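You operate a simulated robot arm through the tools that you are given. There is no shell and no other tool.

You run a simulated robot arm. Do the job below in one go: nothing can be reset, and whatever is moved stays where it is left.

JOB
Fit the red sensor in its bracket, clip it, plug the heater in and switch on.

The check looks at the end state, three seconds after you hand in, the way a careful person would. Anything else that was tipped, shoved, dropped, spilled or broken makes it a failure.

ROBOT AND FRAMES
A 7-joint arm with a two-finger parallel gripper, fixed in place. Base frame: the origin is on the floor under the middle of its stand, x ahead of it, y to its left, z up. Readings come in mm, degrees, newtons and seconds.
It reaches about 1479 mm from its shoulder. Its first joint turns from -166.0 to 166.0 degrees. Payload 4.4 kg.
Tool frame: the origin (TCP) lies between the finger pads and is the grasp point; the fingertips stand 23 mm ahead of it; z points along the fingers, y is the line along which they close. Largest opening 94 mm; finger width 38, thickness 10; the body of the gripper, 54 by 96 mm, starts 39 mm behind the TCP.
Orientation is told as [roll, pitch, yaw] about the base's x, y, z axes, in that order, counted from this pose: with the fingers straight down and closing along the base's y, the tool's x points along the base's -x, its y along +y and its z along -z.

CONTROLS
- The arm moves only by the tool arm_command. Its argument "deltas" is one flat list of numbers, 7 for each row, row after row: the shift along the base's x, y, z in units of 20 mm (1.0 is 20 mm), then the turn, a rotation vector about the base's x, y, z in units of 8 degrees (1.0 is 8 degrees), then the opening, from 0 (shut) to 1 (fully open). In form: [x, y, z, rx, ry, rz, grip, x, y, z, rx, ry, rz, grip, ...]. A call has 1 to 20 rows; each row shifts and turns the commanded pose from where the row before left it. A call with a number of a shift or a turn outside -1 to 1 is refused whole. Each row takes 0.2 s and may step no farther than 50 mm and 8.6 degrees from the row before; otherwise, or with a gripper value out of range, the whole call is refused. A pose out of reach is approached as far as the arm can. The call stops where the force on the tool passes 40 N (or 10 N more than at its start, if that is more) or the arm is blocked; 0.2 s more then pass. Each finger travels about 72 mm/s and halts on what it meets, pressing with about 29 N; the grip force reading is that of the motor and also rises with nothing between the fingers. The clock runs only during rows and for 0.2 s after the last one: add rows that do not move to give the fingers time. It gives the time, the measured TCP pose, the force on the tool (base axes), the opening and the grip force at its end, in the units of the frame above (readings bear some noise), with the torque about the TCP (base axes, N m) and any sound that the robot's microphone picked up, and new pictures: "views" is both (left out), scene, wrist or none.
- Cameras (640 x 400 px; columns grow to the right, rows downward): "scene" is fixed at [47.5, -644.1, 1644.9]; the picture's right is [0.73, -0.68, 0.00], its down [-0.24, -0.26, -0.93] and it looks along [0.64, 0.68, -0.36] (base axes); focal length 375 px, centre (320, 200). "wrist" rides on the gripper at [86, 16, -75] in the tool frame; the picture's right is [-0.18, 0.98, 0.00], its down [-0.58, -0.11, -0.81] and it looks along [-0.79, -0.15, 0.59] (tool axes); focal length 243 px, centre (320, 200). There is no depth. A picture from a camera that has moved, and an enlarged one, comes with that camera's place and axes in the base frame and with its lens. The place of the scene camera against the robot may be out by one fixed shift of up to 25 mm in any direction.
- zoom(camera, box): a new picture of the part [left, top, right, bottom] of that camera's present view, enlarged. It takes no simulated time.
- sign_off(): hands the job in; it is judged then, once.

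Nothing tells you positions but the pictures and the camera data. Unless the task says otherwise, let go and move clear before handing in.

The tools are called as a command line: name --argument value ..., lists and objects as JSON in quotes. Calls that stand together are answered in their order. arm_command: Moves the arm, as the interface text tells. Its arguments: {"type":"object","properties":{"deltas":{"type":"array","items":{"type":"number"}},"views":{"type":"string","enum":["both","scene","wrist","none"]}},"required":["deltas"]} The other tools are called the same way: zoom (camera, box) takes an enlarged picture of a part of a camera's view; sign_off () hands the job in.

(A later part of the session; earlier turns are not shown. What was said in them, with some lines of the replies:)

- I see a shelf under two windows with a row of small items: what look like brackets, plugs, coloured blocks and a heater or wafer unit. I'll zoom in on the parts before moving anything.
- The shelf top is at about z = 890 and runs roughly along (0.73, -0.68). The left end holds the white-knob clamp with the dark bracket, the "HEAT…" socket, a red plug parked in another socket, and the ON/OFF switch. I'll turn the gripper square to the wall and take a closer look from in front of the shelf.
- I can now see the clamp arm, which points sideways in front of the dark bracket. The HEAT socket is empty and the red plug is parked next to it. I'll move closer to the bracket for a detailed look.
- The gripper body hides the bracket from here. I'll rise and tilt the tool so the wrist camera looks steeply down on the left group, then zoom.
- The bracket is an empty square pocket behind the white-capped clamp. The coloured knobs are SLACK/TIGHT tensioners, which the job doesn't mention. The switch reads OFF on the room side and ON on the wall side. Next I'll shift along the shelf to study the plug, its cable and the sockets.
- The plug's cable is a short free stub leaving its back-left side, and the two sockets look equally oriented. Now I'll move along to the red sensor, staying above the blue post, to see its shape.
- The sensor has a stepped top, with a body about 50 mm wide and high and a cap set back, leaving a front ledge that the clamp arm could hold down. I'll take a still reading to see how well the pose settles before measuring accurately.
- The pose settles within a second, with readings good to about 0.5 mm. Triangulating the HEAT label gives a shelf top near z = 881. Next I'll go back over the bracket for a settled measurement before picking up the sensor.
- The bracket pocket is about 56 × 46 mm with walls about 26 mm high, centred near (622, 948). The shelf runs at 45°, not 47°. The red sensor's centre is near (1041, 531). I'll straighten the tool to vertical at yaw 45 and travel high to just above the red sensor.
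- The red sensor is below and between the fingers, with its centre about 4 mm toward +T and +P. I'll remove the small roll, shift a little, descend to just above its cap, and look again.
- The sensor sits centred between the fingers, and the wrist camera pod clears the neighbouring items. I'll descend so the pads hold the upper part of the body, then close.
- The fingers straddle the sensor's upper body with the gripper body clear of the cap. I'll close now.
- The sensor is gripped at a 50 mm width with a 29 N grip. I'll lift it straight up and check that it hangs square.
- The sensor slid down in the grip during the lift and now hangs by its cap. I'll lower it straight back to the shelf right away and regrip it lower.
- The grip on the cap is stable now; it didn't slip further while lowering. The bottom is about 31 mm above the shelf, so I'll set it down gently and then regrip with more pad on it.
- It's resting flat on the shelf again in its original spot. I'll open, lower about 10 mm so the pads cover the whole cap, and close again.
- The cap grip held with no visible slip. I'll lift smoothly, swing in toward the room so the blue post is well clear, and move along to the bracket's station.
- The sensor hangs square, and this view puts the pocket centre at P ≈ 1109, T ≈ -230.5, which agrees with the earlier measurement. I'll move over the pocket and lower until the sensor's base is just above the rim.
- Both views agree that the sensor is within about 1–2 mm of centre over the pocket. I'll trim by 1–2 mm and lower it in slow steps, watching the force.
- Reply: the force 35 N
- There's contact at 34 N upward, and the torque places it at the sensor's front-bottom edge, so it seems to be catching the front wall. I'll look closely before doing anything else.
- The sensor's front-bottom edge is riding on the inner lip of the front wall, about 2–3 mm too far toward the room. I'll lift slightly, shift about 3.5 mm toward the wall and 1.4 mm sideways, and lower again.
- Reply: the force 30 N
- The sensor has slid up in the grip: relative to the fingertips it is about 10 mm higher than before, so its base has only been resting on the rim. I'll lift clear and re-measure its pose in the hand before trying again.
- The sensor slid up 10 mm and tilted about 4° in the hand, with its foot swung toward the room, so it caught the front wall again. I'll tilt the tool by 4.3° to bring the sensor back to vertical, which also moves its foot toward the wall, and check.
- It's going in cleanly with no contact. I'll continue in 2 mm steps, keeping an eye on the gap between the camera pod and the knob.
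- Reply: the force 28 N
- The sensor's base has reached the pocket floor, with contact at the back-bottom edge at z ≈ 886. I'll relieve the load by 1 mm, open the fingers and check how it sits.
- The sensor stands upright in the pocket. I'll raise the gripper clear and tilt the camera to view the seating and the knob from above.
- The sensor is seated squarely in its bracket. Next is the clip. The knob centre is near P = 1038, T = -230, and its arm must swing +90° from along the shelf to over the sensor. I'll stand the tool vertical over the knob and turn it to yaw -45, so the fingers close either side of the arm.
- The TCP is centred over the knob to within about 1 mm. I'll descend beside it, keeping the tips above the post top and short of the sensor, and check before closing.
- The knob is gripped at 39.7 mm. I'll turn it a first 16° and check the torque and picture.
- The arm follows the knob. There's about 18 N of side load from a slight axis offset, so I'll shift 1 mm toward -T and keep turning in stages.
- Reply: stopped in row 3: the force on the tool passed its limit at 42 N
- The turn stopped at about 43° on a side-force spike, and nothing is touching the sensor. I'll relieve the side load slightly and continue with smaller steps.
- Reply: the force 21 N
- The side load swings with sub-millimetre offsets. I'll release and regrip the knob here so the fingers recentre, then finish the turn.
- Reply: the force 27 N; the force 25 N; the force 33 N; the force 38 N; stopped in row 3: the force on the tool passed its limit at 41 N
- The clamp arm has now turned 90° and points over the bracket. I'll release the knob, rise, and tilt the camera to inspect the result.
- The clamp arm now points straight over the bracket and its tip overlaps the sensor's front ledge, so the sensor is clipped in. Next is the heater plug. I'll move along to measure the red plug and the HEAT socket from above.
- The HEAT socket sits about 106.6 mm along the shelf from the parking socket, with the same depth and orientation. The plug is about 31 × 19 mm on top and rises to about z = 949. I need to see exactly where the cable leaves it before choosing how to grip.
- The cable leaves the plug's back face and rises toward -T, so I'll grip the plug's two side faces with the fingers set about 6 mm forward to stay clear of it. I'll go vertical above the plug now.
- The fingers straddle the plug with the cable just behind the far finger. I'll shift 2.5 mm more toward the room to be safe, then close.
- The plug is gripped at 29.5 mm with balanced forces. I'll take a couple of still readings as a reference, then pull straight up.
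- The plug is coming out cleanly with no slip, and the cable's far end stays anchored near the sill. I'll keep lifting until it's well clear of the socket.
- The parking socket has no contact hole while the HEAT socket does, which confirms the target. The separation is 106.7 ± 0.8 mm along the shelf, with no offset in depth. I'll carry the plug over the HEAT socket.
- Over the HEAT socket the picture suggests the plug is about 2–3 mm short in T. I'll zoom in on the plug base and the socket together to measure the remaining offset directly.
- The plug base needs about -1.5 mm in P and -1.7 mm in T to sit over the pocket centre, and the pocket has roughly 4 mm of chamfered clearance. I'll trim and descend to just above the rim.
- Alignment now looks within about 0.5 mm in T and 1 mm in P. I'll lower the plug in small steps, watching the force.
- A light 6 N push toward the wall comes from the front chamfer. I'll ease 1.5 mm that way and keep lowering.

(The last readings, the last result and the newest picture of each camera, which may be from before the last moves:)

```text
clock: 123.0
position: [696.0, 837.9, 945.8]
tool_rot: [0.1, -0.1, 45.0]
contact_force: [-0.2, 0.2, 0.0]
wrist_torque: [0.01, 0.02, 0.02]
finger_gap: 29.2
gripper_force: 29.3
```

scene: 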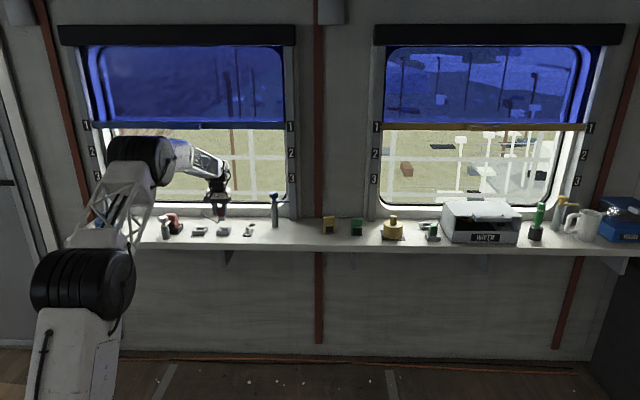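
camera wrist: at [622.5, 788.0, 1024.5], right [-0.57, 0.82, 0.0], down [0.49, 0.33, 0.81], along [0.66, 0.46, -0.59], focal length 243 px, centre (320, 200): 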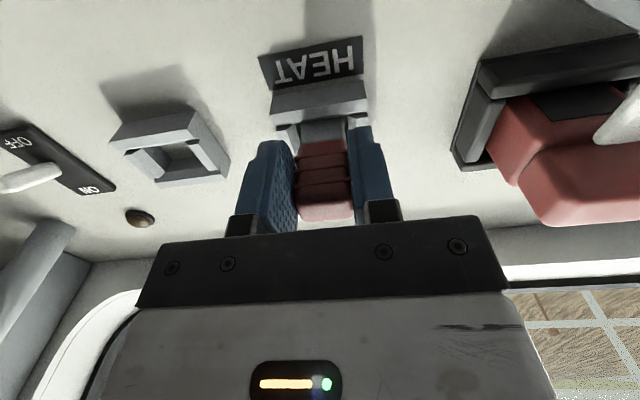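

arm_command --deltas '[0, 0, -0.1, 0, 0, 0, 0.15, 0, 0, -0.1, 0, 0, 0, 0.15, 0, 0, 0, 0, 0, 0, 0.15]' --views "none"

arm_command --deltas '[0, 0, -0.1, 0, 0, 0, 0.15, 0, 0, 0, 0, 0, 0, 0.15]' --views "wrist"

zoom --camera "scene" --box '[170, 195, 234, 240]'

zoom --camera "wrist" --box '[260, 60, 388, 160]'

```text
clock: 123.8
position: [696.5, 838.0, 940.0]
tool_rot: [0.1, 0.0, 44.9]
contact_force: [0.0, 0.0, -0.4]
wrist_torque: [-0.01, -0.03, 0.01]
finger_gap: 29.4
gripper_force: 29.2
```

```text
clock: 124.4
position: [697.0, 838.1, 937.2]
tool_rot: [0.2, 0.0, 45.0]
contact_force: [0.3, 0.4, -0.5]
wrist_torque: [-0.02, 0.03, 0.03]
finger_gap: 29.4
gripper_force: 29.0
camera wrist: at [623.0, 788.1, 1013.7], right [-0.57, 0.82, 0.0], down [0.49, 0.33, 0.81], along [0.66, 0.46, -0.59], focal length 243 px, centre (320, 200)
```

wrist: 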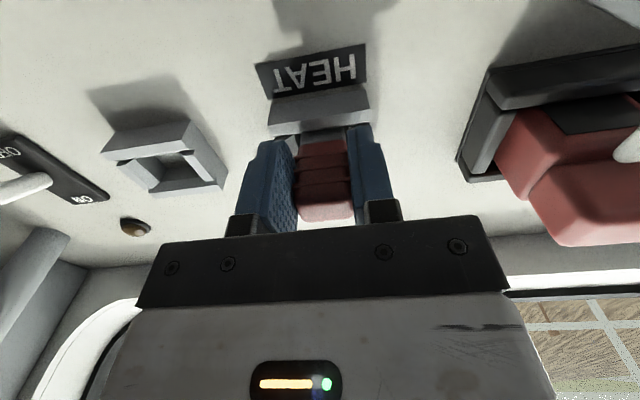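

```text
8.89 times, centred on (202, 218) of scene
camera zoom: at [47.5, -644.1, 1644.9], right [0.73, -0.68, 0.0], down [-0.24, -0.26, -0.93], along [0.64, 0.68, -0.36], focal length 3336 px, centre (1369, 44)
```

zoom: 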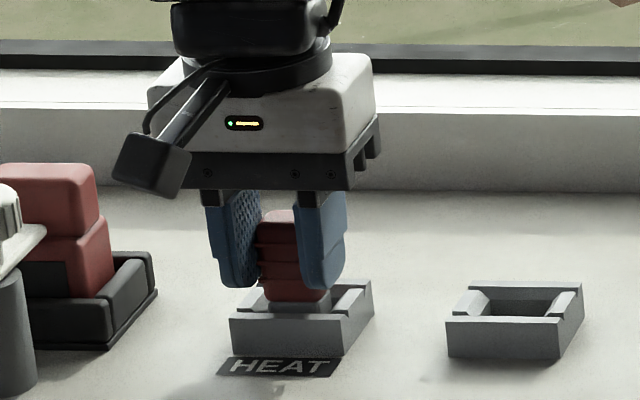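

```text
4.00 times, centred on (324, 110) of wrist
camera zoom: at [623.0, 788.1, 1013.7], right [-0.57, 0.82, 0.0], down [0.49, 0.33, 0.81], along [0.66, 0.46, -0.59], focal length 970 px, centre (304, 560)
```

zoom: 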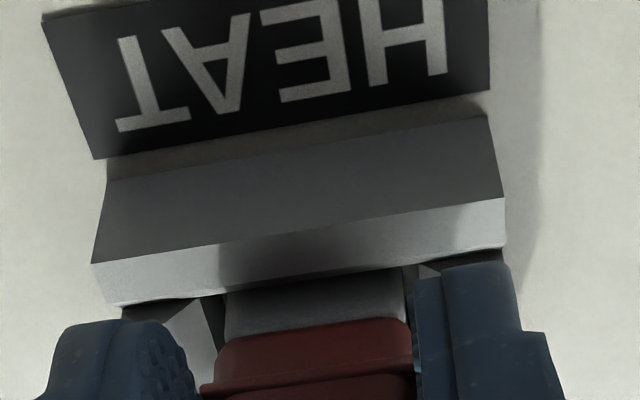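

arm_command --deltas '[0, 0, -0.1, 0, 0, 0, 0.15, 0, 0, 0, 0, 0, 0, 0.15]' --views "none"

arm_command --deltas '[0, 0, -0.1, 0, 0, 0, 0.15, 0, 0, 0, 0, 0, 0, 0.15]' --views "none"

zoom --camera "scene" --box '[170, 195, 234, 240]'

```text
clock: 125.0
position: [696.2, 838.7, 937.3]
tool_rot: [0.0, -0.1, 44.9]
contact_force: [-0.1, -0.6, 5.4]
wrist_torque: [-0.02, -0.04, 0.0]
finger_gap: 29.5
gripper_force: 29.5
```

```text
clock: 125.6
position: [696.4, 838.6, 936.1]
tool_rot: [0.1, -0.2, 45.0]
contact_force: [-0.4, -3.7, 27.1]
wrist_torque: [0.02, -0.15, -0.05]
finger_gap: 29.5
gripper_force: 29.0
```

```text
8.89 times, centred on (202, 218) of scene
camera zoom: at [47.5, -644.1, 1644.9], right [0.73, -0.68, 0.0], down [-0.24, -0.26, -0.93], along [0.64, 0.68, -0.36], focal length 3336 px, centre (1369, 44)
```

zoom: 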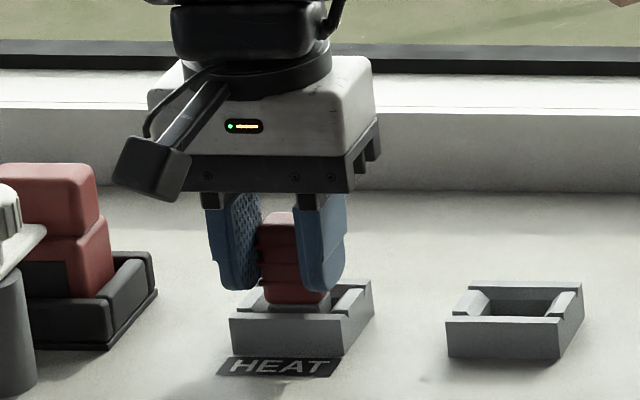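

The plug bottoms out at the same height it had in the parking socket (z ≈ 936–937), so it's fully seated. I'll unload slightly, open, and rise straight up.

arm_command --deltas '[0, 0, 0.05, 0, 0, 0, 0.15, 0, 0, 0, 0, 0, 0, 0.3, 0, 0, 0, 0, 0, 0, 0.45, 0, 0, 0, 0, 0, 0, 0.6, 0, 0, 0, 0, 0, 0, 0.6]' --views "wrist"

zoom --camera "scene" --box '[170, 195, 234, 240]'

```text
clock: 126.8
position: [696.4, 838.9, 935.7]
tool_rot: [0.1, -0.1, 45.0]
contact_force: [1.2, 0.2, 0.6]
wrist_torque: [0.03, -0.01, -0.01]
finger_gap: 56.5
gripper_force: 0.0
camera wrist: at [623.1, 788.9, 1009.8], right [-0.57, 0.82, 0.0], down [0.49, 0.33, 0.81], along [0.66, 0.46, -0.59], focal length 243 px, centre (320, 200)
```

wrist: 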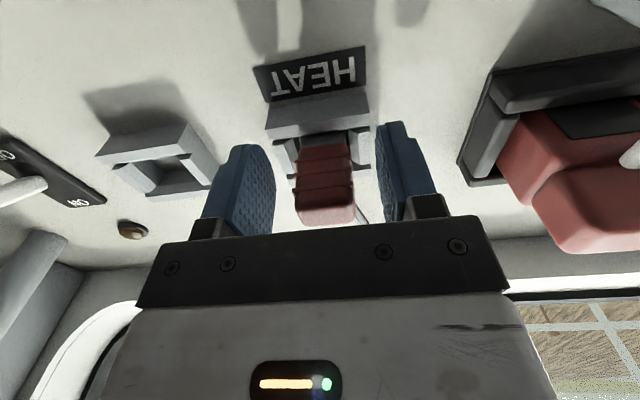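

```text
8.89 times, centred on (202, 218) of scene
camera zoom: at [47.5, -644.1, 1644.9], right [0.73, -0.68, 0.0], down [-0.24, -0.26, -0.93], along [0.64, 0.68, -0.36], focal length 3336 px, centre (1369, 44)
```

zoom: 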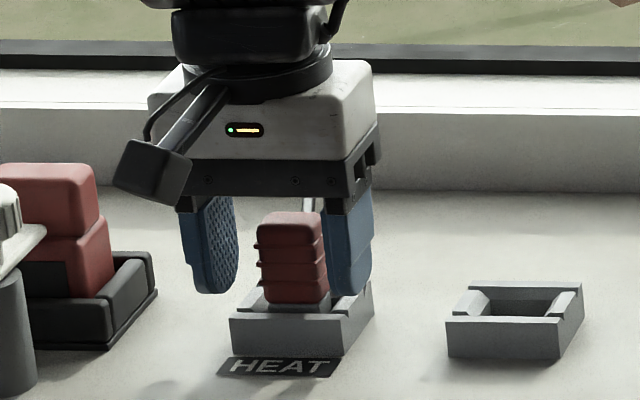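

arm_command --deltas '[0, 0, 0.3, 0, 0, 0, 0.6, 0, 0, 0.6, 0, 0, 0, 0.6, 0, 0, 1, 0, 0, 0, 0.6, 0, 0, 1, 0, 0, 0, 0.7, 0, 0, 1, 0, 0, 0, 0.8, 0, 0, 1, 0, 0, 0, 1, -0.4, -0.4, 1, -0.6, 0.6, 0, 1, -0.6, -0.6, 1, -0.6, 0.6, 0, 1, -0.6, -0.6, 1, -0.6, 0.6, 0, 1, -0.6, -0.6, 1, -0.6, 0.6, 0, 1, -0.5, -0.5, 1, -0.25, 0.25, 0, 1, 0, 0, 0, 0, 0, 0, 1, 0, 0, 0, 0, 0, 0, 1, 0, 0, 0, 0, 0, 0, 1]' --views "both"

zoom --camera "wrist" --box '[240, 120, 400, 235]'

zoom --camera "scene" --box '[150, 195, 254, 245]'

```text
clock: 129.8
position: [644.8, 785.6, 1134.3]
tool_rot: [0.1, 30.1, 45.1]
contact_force: [0.3, -0.2, 0.2]
wrist_torque: [0.02, 0.02, 0.03]
finger_gap: 94.2
gripper_force: 0.1
camera wrist: at [605.9, 770.5, 1242.7], right [-0.58, 0.81, -0.09], down [0.72, 0.56, 0.41], along [0.38, 0.17, -0.91], focal length 243 px, centre (320, 200)
```

scene: 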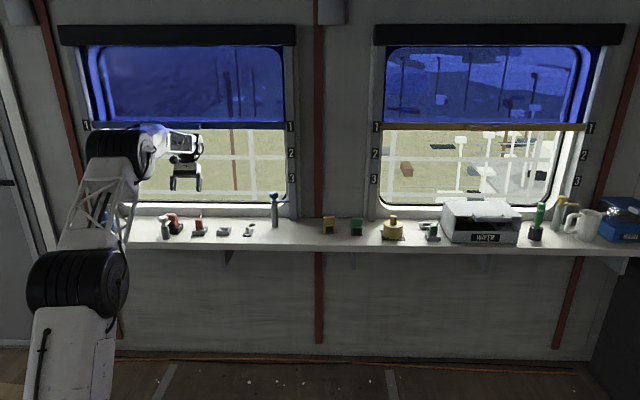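
wrist: 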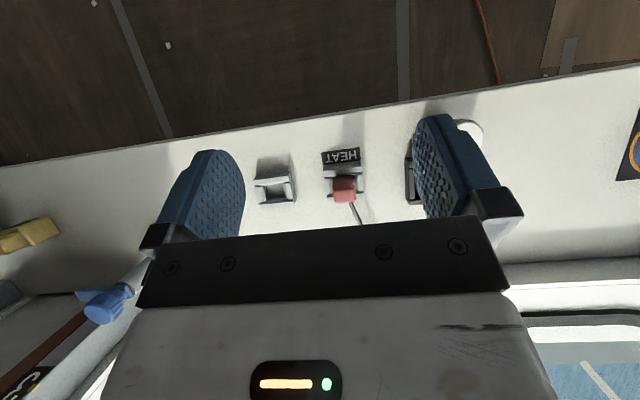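

```text
3.48 times, centred on (320, 178) of wrist
camera zoom: at [605.9, 770.5, 1242.7], right [-0.58, 0.81, -0.09], down [0.72, 0.56, 0.41], along [0.38, 0.17, -0.91], focal length 844 px, centre (320, 278)
```

zoom: 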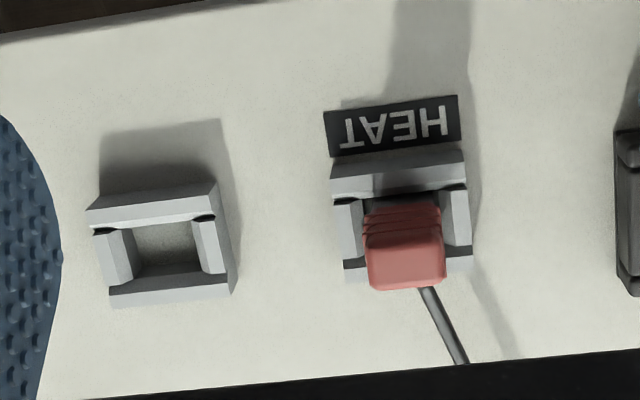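

```text
6.15 times, centred on (202, 220) of scene
camera zoom: at [47.5, -644.1, 1644.9], right [0.73, -0.68, 0.0], down [-0.24, -0.26, -0.93], along [0.64, 0.68, -0.36], focal length 2309 px, centre (1046, 77)
```

zoom: 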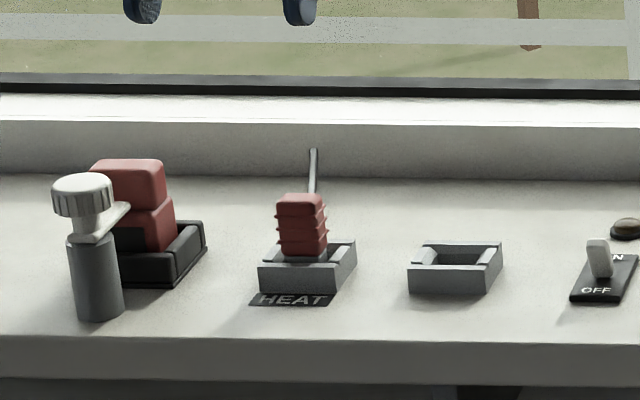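

The red plug now sits in the HEAT socket with its cable running back freely. Last is the switch. I'll move along the shelf to view its lever from above.

arm_command --deltas '[0.9, -0.9, 0, 0, 0, 0, 1, 0.9, -0.9, 0, 0, 0, 0, 1, 0.9, -0.9, 0, 0, 0, 0, 1, 0.9, -0.9, 0, 0, 0, 0, 1, 0.9, -0.9, 0, 0, 0, 0, 1, 0.9, -0.9, 0, 0, 0, 0, 1, 0.9, -0.9, 0, 0, 0, 0, 1, 0, 0, 0, 0, 0, 0, 1, 0, 0, 0, 0, 0, 0, 1, 0, 0, 0, 0, 0, 0, 1, 0, 0, 0, 0, 0, 0, 1]' --views "wrist"

zoom --camera "wrist" --box '[260, 130, 388, 230]'

zoom --camera "scene" --box '[226, 200, 274, 245]'

```text
clock: 132.2
position: [769.4, 658.6, 1135.7]
tool_rot: [0.1, 30.1, 45.1]
contact_force: [-0.2, -0.2, 0.2]
wrist_torque: [0.02, 0.02, 0.0]
finger_gap: 94.1
gripper_force: 0.1
camera wrist: at [731.1, 644.2, 1243.3], right [-0.58, 0.81, -0.09], down [0.72, 0.56, 0.41], along [0.38, 0.17, -0.91], focal length 243 px, centre (320, 200)
```

wrist: 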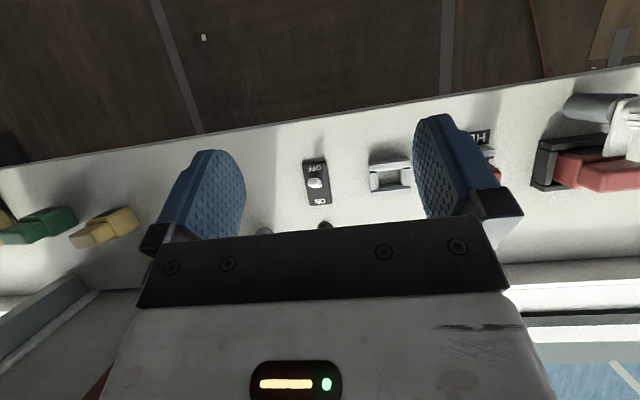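

```text
4.00 times, centred on (324, 180) of wrist
camera zoom: at [731.1, 644.2, 1243.3], right [-0.58, 0.81, -0.09], down [0.72, 0.56, 0.41], along [0.38, 0.17, -0.91], focal length 970 px, centre (304, 280)
```

zoom: 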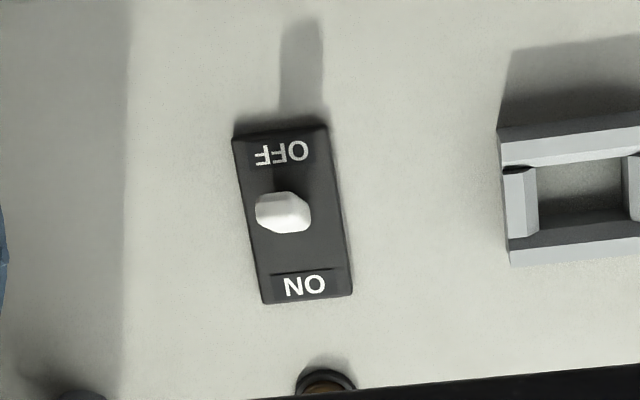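

```text
8.89 times, centred on (250, 222) of scene
camera zoom: at [47.5, -644.1, 1644.9], right [0.73, -0.68, 0.0], down [-0.24, -0.26, -0.93], along [0.64, 0.68, -0.36], focal length 3336 px, centre (942, 0)
```

zoom: 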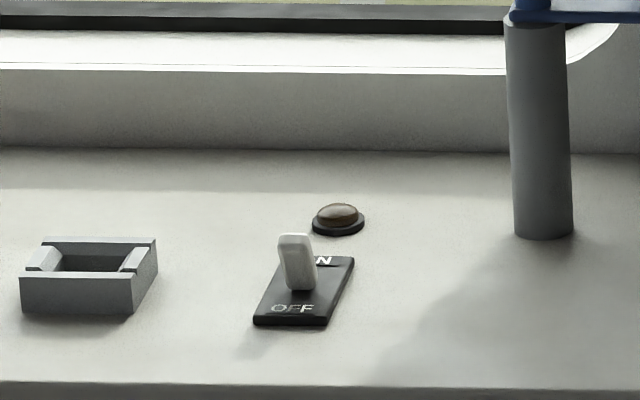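

The lever leans to the OFF (room) side: its tip is at P ≈ 1086 and the plate centre at P ≈ 1099, T = 119. I'll stand the tool vertical with closed fingers on the room side of the lever, then push it toward ON at the wall side.

arm_command --deltas '[0.4086, -0.002, -0.5, 0.38, -0.38, 0, 0.8, 0.4086, -0.002, -0.9, 0.38, -0.38, 0, 0.6, 0.4086, -0.002, -0.9, 0.38, -0.38, 0, 0.4, 0.4086, -0.002, -0.9, 0.38, -0.38, 0, 0.2, 0.4086, -0.002, -0.9, 0.38, -0.38, 0, 0, 0.4086, -0.002, -0.9, 0.38, -0.38, 0, 0, 0.4086, -0.002, -0.9, 0.38, -0.38, 0, 0, 0, 0, 0, 0, 0, 0, 0, 0, 0, 0, 0, 0, 0, 0, 0, 0, 0, 0, 0, 0, 0, 0, 0, 0, 0, 0, 0, 0]' --views "both"

zoom --camera "scene" --box '[216, 180, 284, 245]'

zoom --camera "wrist" --box '[240, 40, 400, 200]'

```text
clock: 134.6
position: [825.6, 657.1, 1015.8]
tool_rot: [0.0, -0.2, 45.1]
contact_force: [-0.9, 0.7, -1.0]
wrist_torque: [0.01, 0.01, 0.05]
finger_gap: 0.1
gripper_force: 29.0
camera wrist: at [752.4, 608.4, 1090.1], right [-0.57, 0.82, 0.0], down [0.49, 0.33, 0.81], along [0.67, 0.46, -0.59], focal length 243 px, centre (320, 200)
```

scene: 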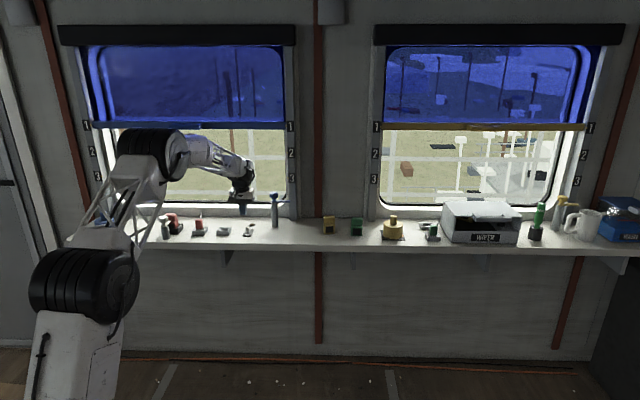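
wrist: 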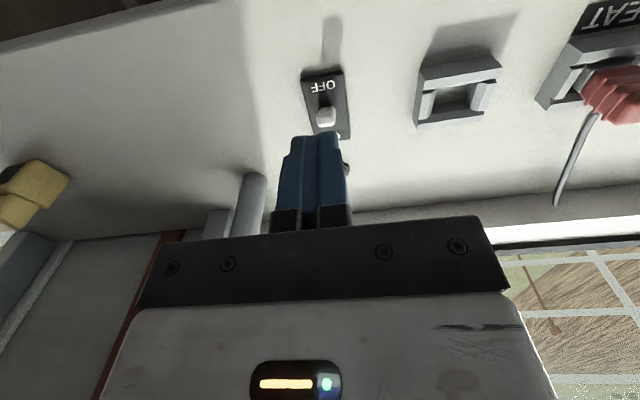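

```text
6.15 times, centred on (250, 212) of scene
camera zoom: at [47.5, -644.1, 1644.9], right [0.73, -0.68, 0.0], down [-0.24, -0.26, -0.93], along [0.64, 0.68, -0.36], focal length 2309 px, centre (751, 123)
```

zoom: 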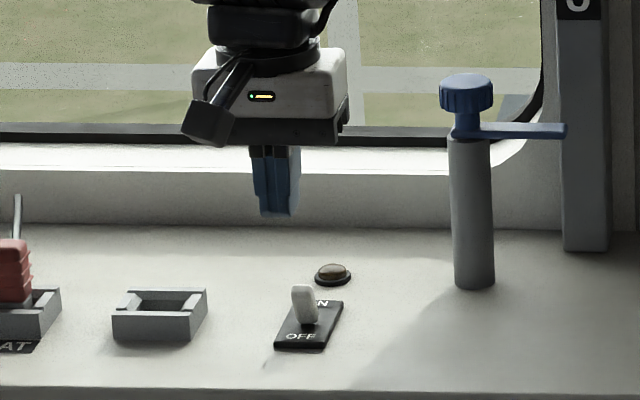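

```text
2.50 times, centred on (320, 120) of wrist
camera zoom: at [752.4, 608.4, 1090.1], right [-0.57, 0.82, 0.0], down [0.49, 0.33, 0.81], along [0.67, 0.46, -0.59], focal length 606 px, centre (320, 400)
```

zoom: 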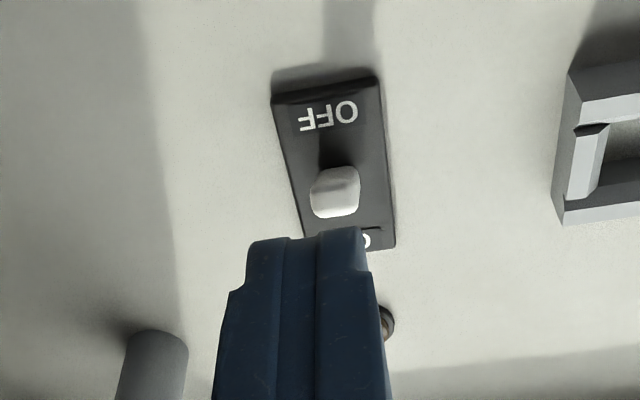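

arm_command --deltas '[0, 0, -0.9, 0, 0, 0, 0, 0, 0, -0.9, 0, 0, 0, 0, 0, 0, -0.9, 0, 0, 0, 0, 0, 0, -0.9, 0, 0, 0, 0, 0, 0, -0.9, 0, 0, 0, 0, 0, 0, -0.35, 0, 0, 0, 0, 0, 0, 0, 0, 0, 0, 0, 0, 0, 0, 0, 0, 0, 0]' --views "both"

zoom --camera "scene" --box '[226, 200, 274, 245]'

zoom --camera "wrist" --box '[240, 60, 400, 220]'

```text
clock: 136.4
position: [827.3, 656.3, 919.1]
tool_rot: [0.1, 0.0, 45.0]
contact_force: [-1.0, 0.2, -0.4]
wrist_torque: [-0.01, -0.01, 0.02]
finger_gap: 0.0
gripper_force: 28.8
camera wrist: at [753.3, 607.4, 993.4], right [-0.57, 0.82, 0.0], down [0.49, 0.33, 0.81], along [0.67, 0.46, -0.59], focal length 243 px, centre (320, 200)
```

scene: 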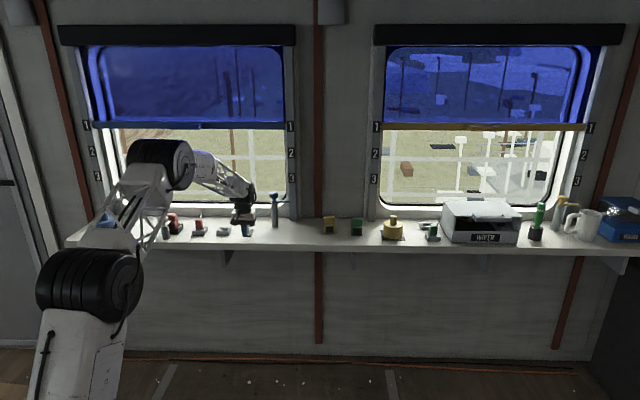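
wrist: 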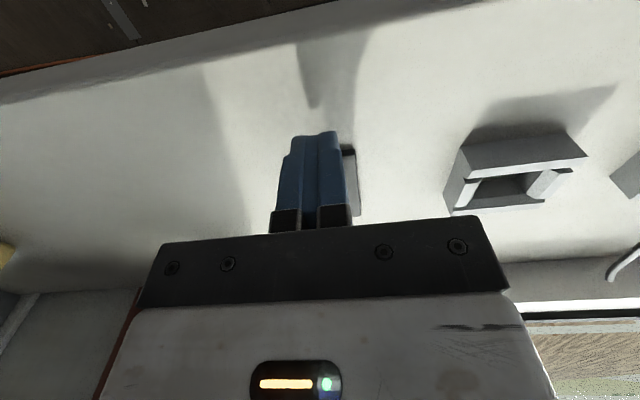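

```text
8.89 times, centred on (250, 222) of scene
camera zoom: at [47.5, -644.1, 1644.9], right [0.73, -0.68, 0.0], down [-0.24, -0.26, -0.93], along [0.64, 0.68, -0.36], focal length 3336 px, centre (942, 0)
```

zoom: 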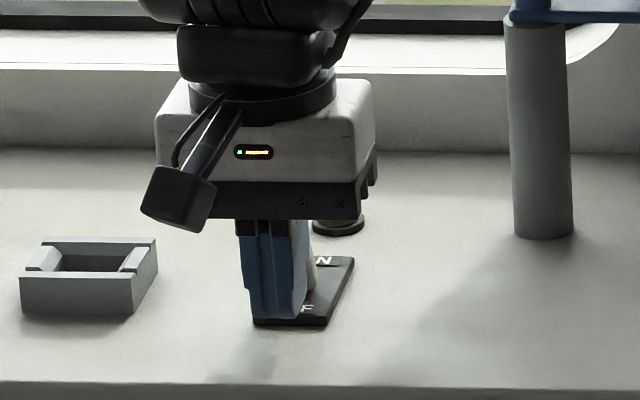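

```text
2.50 times, centred on (320, 140) of wrist
camera zoom: at [753.3, 607.4, 993.4], right [-0.57, 0.82, 0.0], down [0.49, 0.33, 0.81], along [0.67, 0.46, -0.59], focal length 606 px, centre (320, 350)
```

zoom: 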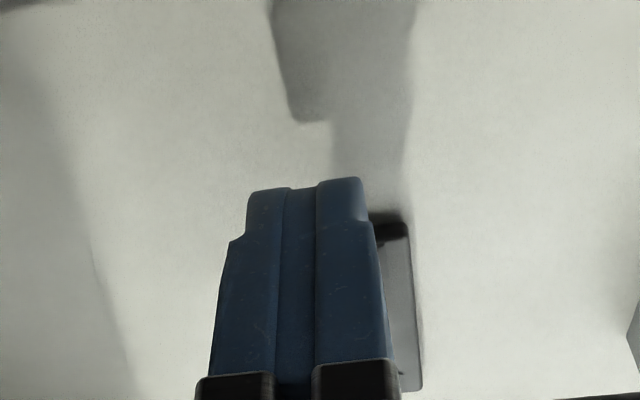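

The closed fingers are just in front of the lever. I'll push toward the wall in small steps.

arm_command --deltas '[0.12, 0.12, 0, 0, 0, 0, 0, 0.12, 0.12, 0, 0, 0, 0, 0, 0.12, 0.12, 0, 0, 0, 0, 0, 0.12, 0.12, 0, 0, 0, 0, 0, 0.12, 0.12, 0, 0, 0, 0, 0, 0.12, 0.12, 0, 0, 0, 0, 0, 0, 0, 0, 0, 0, 0, 0]' --views "none"

zoom --camera "scene" --box '[226, 200, 274, 245]'

```text
clock: 138.0
position: [840.0, 673.1, 918.8]
tool_rot: [0.1, -0.2, 45.0]
contact_force: [-0.1, 0.5, 0.0]
wrist_torque: [-0.02, -0.03, 0.01]
finger_gap: 0.1
gripper_force: 29.1
```

```text
8.89 times, centred on (250, 222) of scene
camera zoom: at [47.5, -644.1, 1644.9], right [0.73, -0.68, 0.0], down [-0.24, -0.26, -0.93], along [0.64, 0.68, -0.36], focal length 3336 px, centre (942, 0)
```

zoom: 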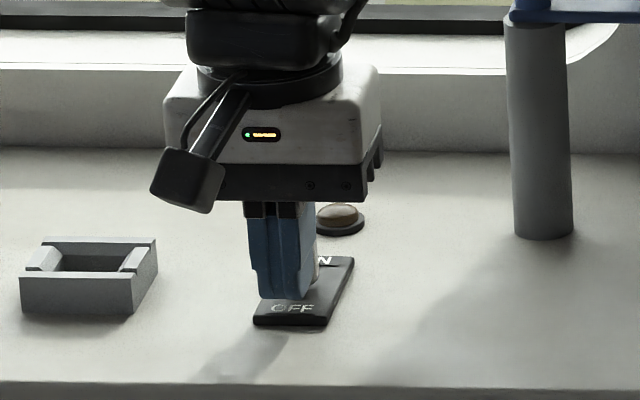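

arm_command --deltas '[0.1, 0.1, 0, 0, 0, 0, 0, 0.1, 0.1, 0, 0, 0, 0, 0, 0.1, 0.1, 0, 0, 0, 0, 0, 0.1, 0.1, 0, 0, 0, 0, 0, 0, 0, 0, 0, 0, 0, 0]' --views "none"

zoom --camera "scene" --box '[226, 200, 274, 245]'

```text
clock: 139.2
position: [848.2, 679.2, 919.0]
tool_rot: [0.1, 0.0, 45.0]
contact_force: [-27.1, -24.6, 7.5]
wrist_torque: [-0.47, 0.54, 0.0]
finger_gap: 0.0
gripper_force: 29.3
```

```text
8.89 times, centred on (250, 222) of scene
camera zoom: at [47.5, -644.1, 1644.9], right [0.73, -0.68, 0.0], down [-0.24, -0.26, -0.93], along [0.64, 0.68, -0.36], focal length 3336 px, centre (942, 0)
```

zoom: 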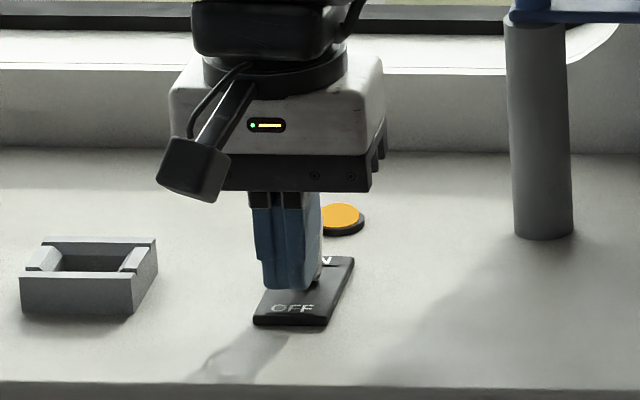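

The pilot lamp has lit orange, so the switch has gone over to ON. I'll back straight away from the lever and confirm that it stays.

arm_command --deltas '[-0.2, -0.2, 0, 0, 0, 0, 0, -0.4, -0.4, 0, 0, 0, 0, 0, -0.5, -0.5, 0, 0, 0, 0, 0, -0.5, -0.5, 0, 0, 0, 0, 0, 0, 0, 0, 0, 0, 0, 0]' --views "none"

arm_command --deltas '[0, 0, 0.6, 0, 0, 0, 0, 0, 0, 1, 0, 0, 0, 0, 0, 0, 1, 0, 0, 0, 0, 0, 0, 1, 0, 0, 0, 0, 0, 0, 1, 0, 0, 0, 0.2, 0, 0, 1, 0, 0, 0, 0.5, 0, 0, 1, 0, 0, 0, 0.5, 0, 0, 1, -0.4, 0.4, 0, 0.5, 0, 0, 1, -0.5, 0.5, 0, 0.5, 0, 0, 1, -0.6, 0.6, 0, 0.5, -0.5, -0.5, 1, -0.6, 0.6, 0, 0.5, -0.5, -0.5, 0, -0.5, 0.5, 0, 0.5, 0, 0, 0, 0, 0, 0, 0.5, 0, 0, 0, 0, 0, 0, 0.5, 0, 0, 0, 0, 0, 0, 0.5]' --views "both"

zoom --camera "scene" --box '[226, 200, 274, 245]'

zoom --camera "scene" --box '[140, 195, 268, 250]'

zoom --camera "wrist" --box '[240, 80, 440, 230]'

```text
clock: 140.4
position: [816.6, 648.9, 919.9]
tool_rot: [0.1, -0.1, 45.0]
contact_force: [-0.1, 1.0, -0.4]
wrist_torque: [-0.04, 0.01, 0.01]
finger_gap: 0.0
gripper_force: 28.6
```

```text
clock: 143.6
position: [796.2, 629.4, 1130.2]
tool_rot: [0.1, 29.3, 45.1]
contact_force: [-0.6, -0.5, -0.6]
wrist_torque: [-0.02, 0.0, 0.0]
finger_gap: 47.0
gripper_force: 0.1
camera wrist: at [755.9, 613.5, 1238.4], right [-0.58, 0.81, -0.09], down [0.72, 0.56, 0.42], along [0.39, 0.18, -0.9], focal length 243 px, centre (320, 200)
```

scene: 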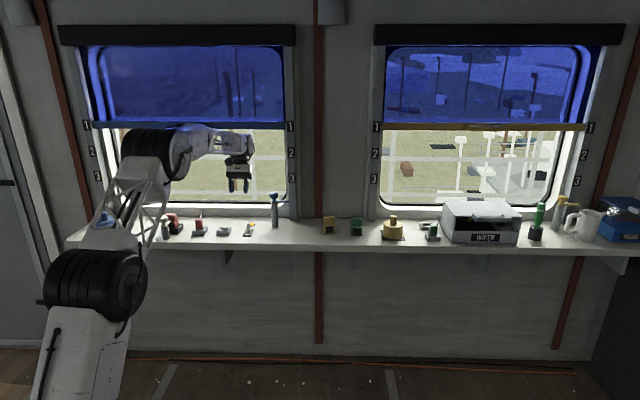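
wrist: 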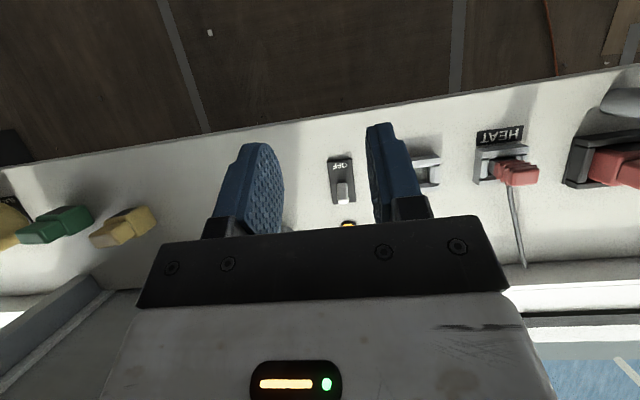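

```text
8.89 times, centred on (250, 222) of scene
camera zoom: at [47.5, -644.1, 1644.9], right [0.73, -0.68, 0.0], down [-0.24, -0.26, -0.93], along [0.64, 0.68, -0.36], focal length 3336 px, centre (942, 0)
```

zoom: 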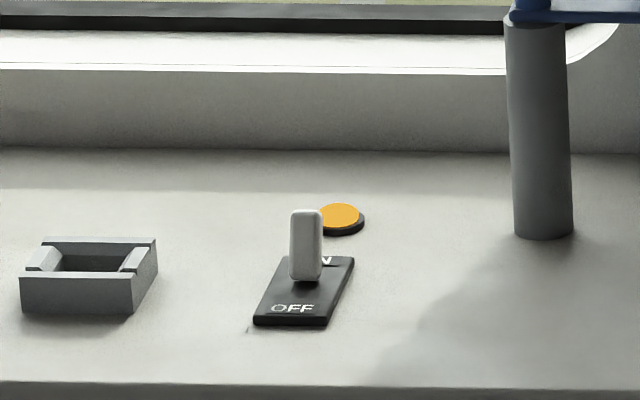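

```text
5.00 times, centred on (204, 222) of scene
camera zoom: at [47.5, -644.1, 1644.9], right [0.73, -0.68, 0.0], down [-0.24, -0.26, -0.93], along [0.64, 0.68, -0.36], focal length 1876 px, centre (900, 88)
```

zoom: 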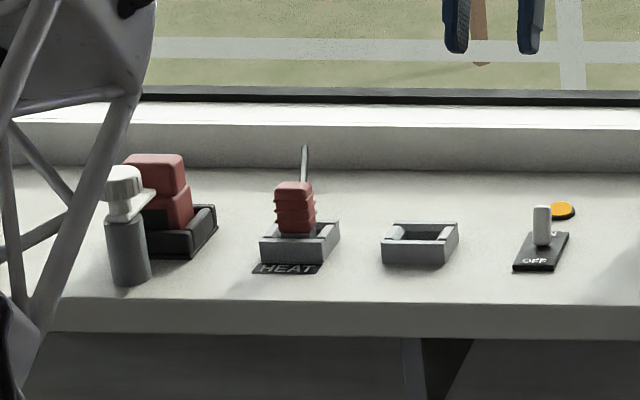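

```text
2.67 times, centred on (340, 155) of wrist
camera zoom: at [755.9, 613.5, 1238.4], right [-0.58, 0.81, -0.09], down [0.72, 0.56, 0.42], along [0.39, 0.18, -0.9], focal length 647 px, centre (267, 320)
```

zoom: 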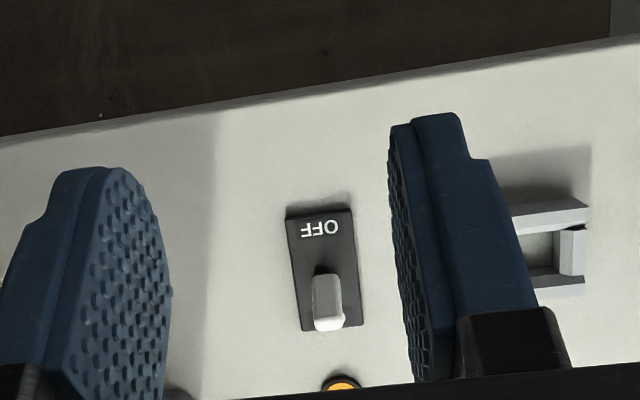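

The lever stays at ON and the lamp is lit. Before handing in I'll double-check the clip and the plug from closer up.

zoom --camera "scene" --box '[156, 208, 188, 240]'

zoom --camera "wrist" --box '[460, 90, 640, 200]'

zoom --camera "scene" --box '[270, 190, 640, 260]'

```text
12.50 times, centred on (172, 224) of scene
camera zoom: at [47.5, -644.1, 1644.9], right [0.73, -0.68, 0.0], down [-0.24, -0.26, -0.93], along [0.64, 0.68, -0.36], focal length 4691 px, centre (2170, -100)
```

zoom: 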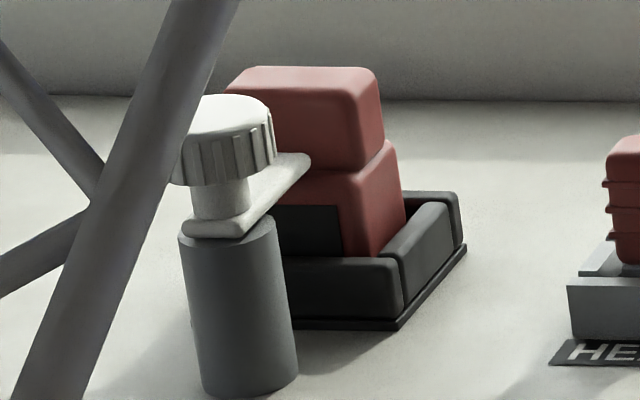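

```text
3.56 times, centred on (550, 145) of wrist
camera zoom: at [755.9, 613.5, 1238.4], right [-0.58, 0.81, -0.09], down [0.72, 0.56, 0.42], along [0.39, 0.18, -0.9], focal length 863 px, centre (-498, 396)
```

zoom: 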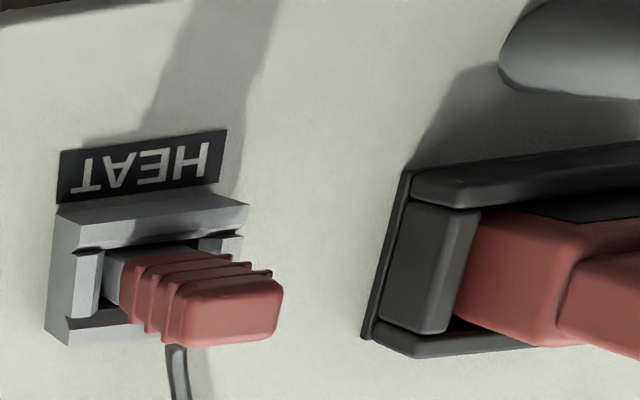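

```text
1.73 times, centred on (455, 225) of scene
camera zoom: at [47.5, -644.1, 1644.9], right [0.73, -0.68, 0.0], down [-0.24, -0.26, -0.93], along [0.64, 0.68, -0.36], focal length 649 px, centre (86, 157)
```

zoom: 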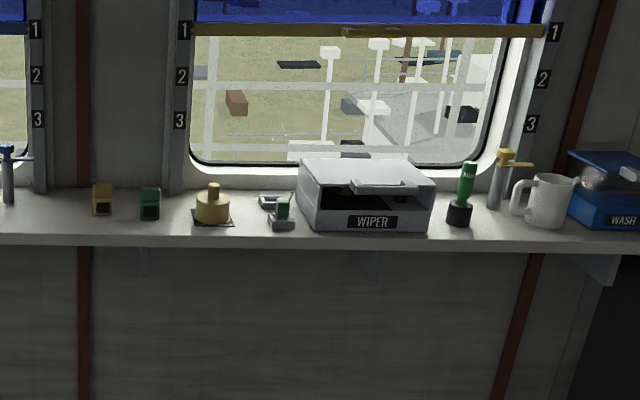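

All four parts look done:
- **Sensor:** the red sensor is seated in its bracket.
- **Clip:** the clamp arm is turned over the sensor's ledge.
- **Plug:** the red plug is home in the HEAT socket.
- **Switch:** the lever is at ON and the pilot lamp is lit.

The gripper is empty and well clear, and nothing else on the shelf has moved, so I'm handing in.

sign_off

```text
The job is handed in.
```

The job is handed in, and I haven't been told the check result. From the last pictures, all four parts look done:

- **Sensor:** the red sensor sits upright on the floor of its bracket. It slipped in the grip on the first lift, so I set it back down and regripped it by the cap. It then caught the bracket's front wall twice before going in.
- **Clip:** the white clamp arm is turned 90° and points straight over the bracket. By my measurement its tip overlaps the sensor's front ledge by only about 3 mm, so this is the part I'm least sure of.
- **Heater plug:** the red plug is out of its parking socket and in the one marked HEAT. It sits at the same depth as it did before.
- **Switch:** the lever is at ON and the pilot lamp next to it came on when I pushed it over.

The other items on the shelf look undisturbed, and the gripper is empty and clear of everything.
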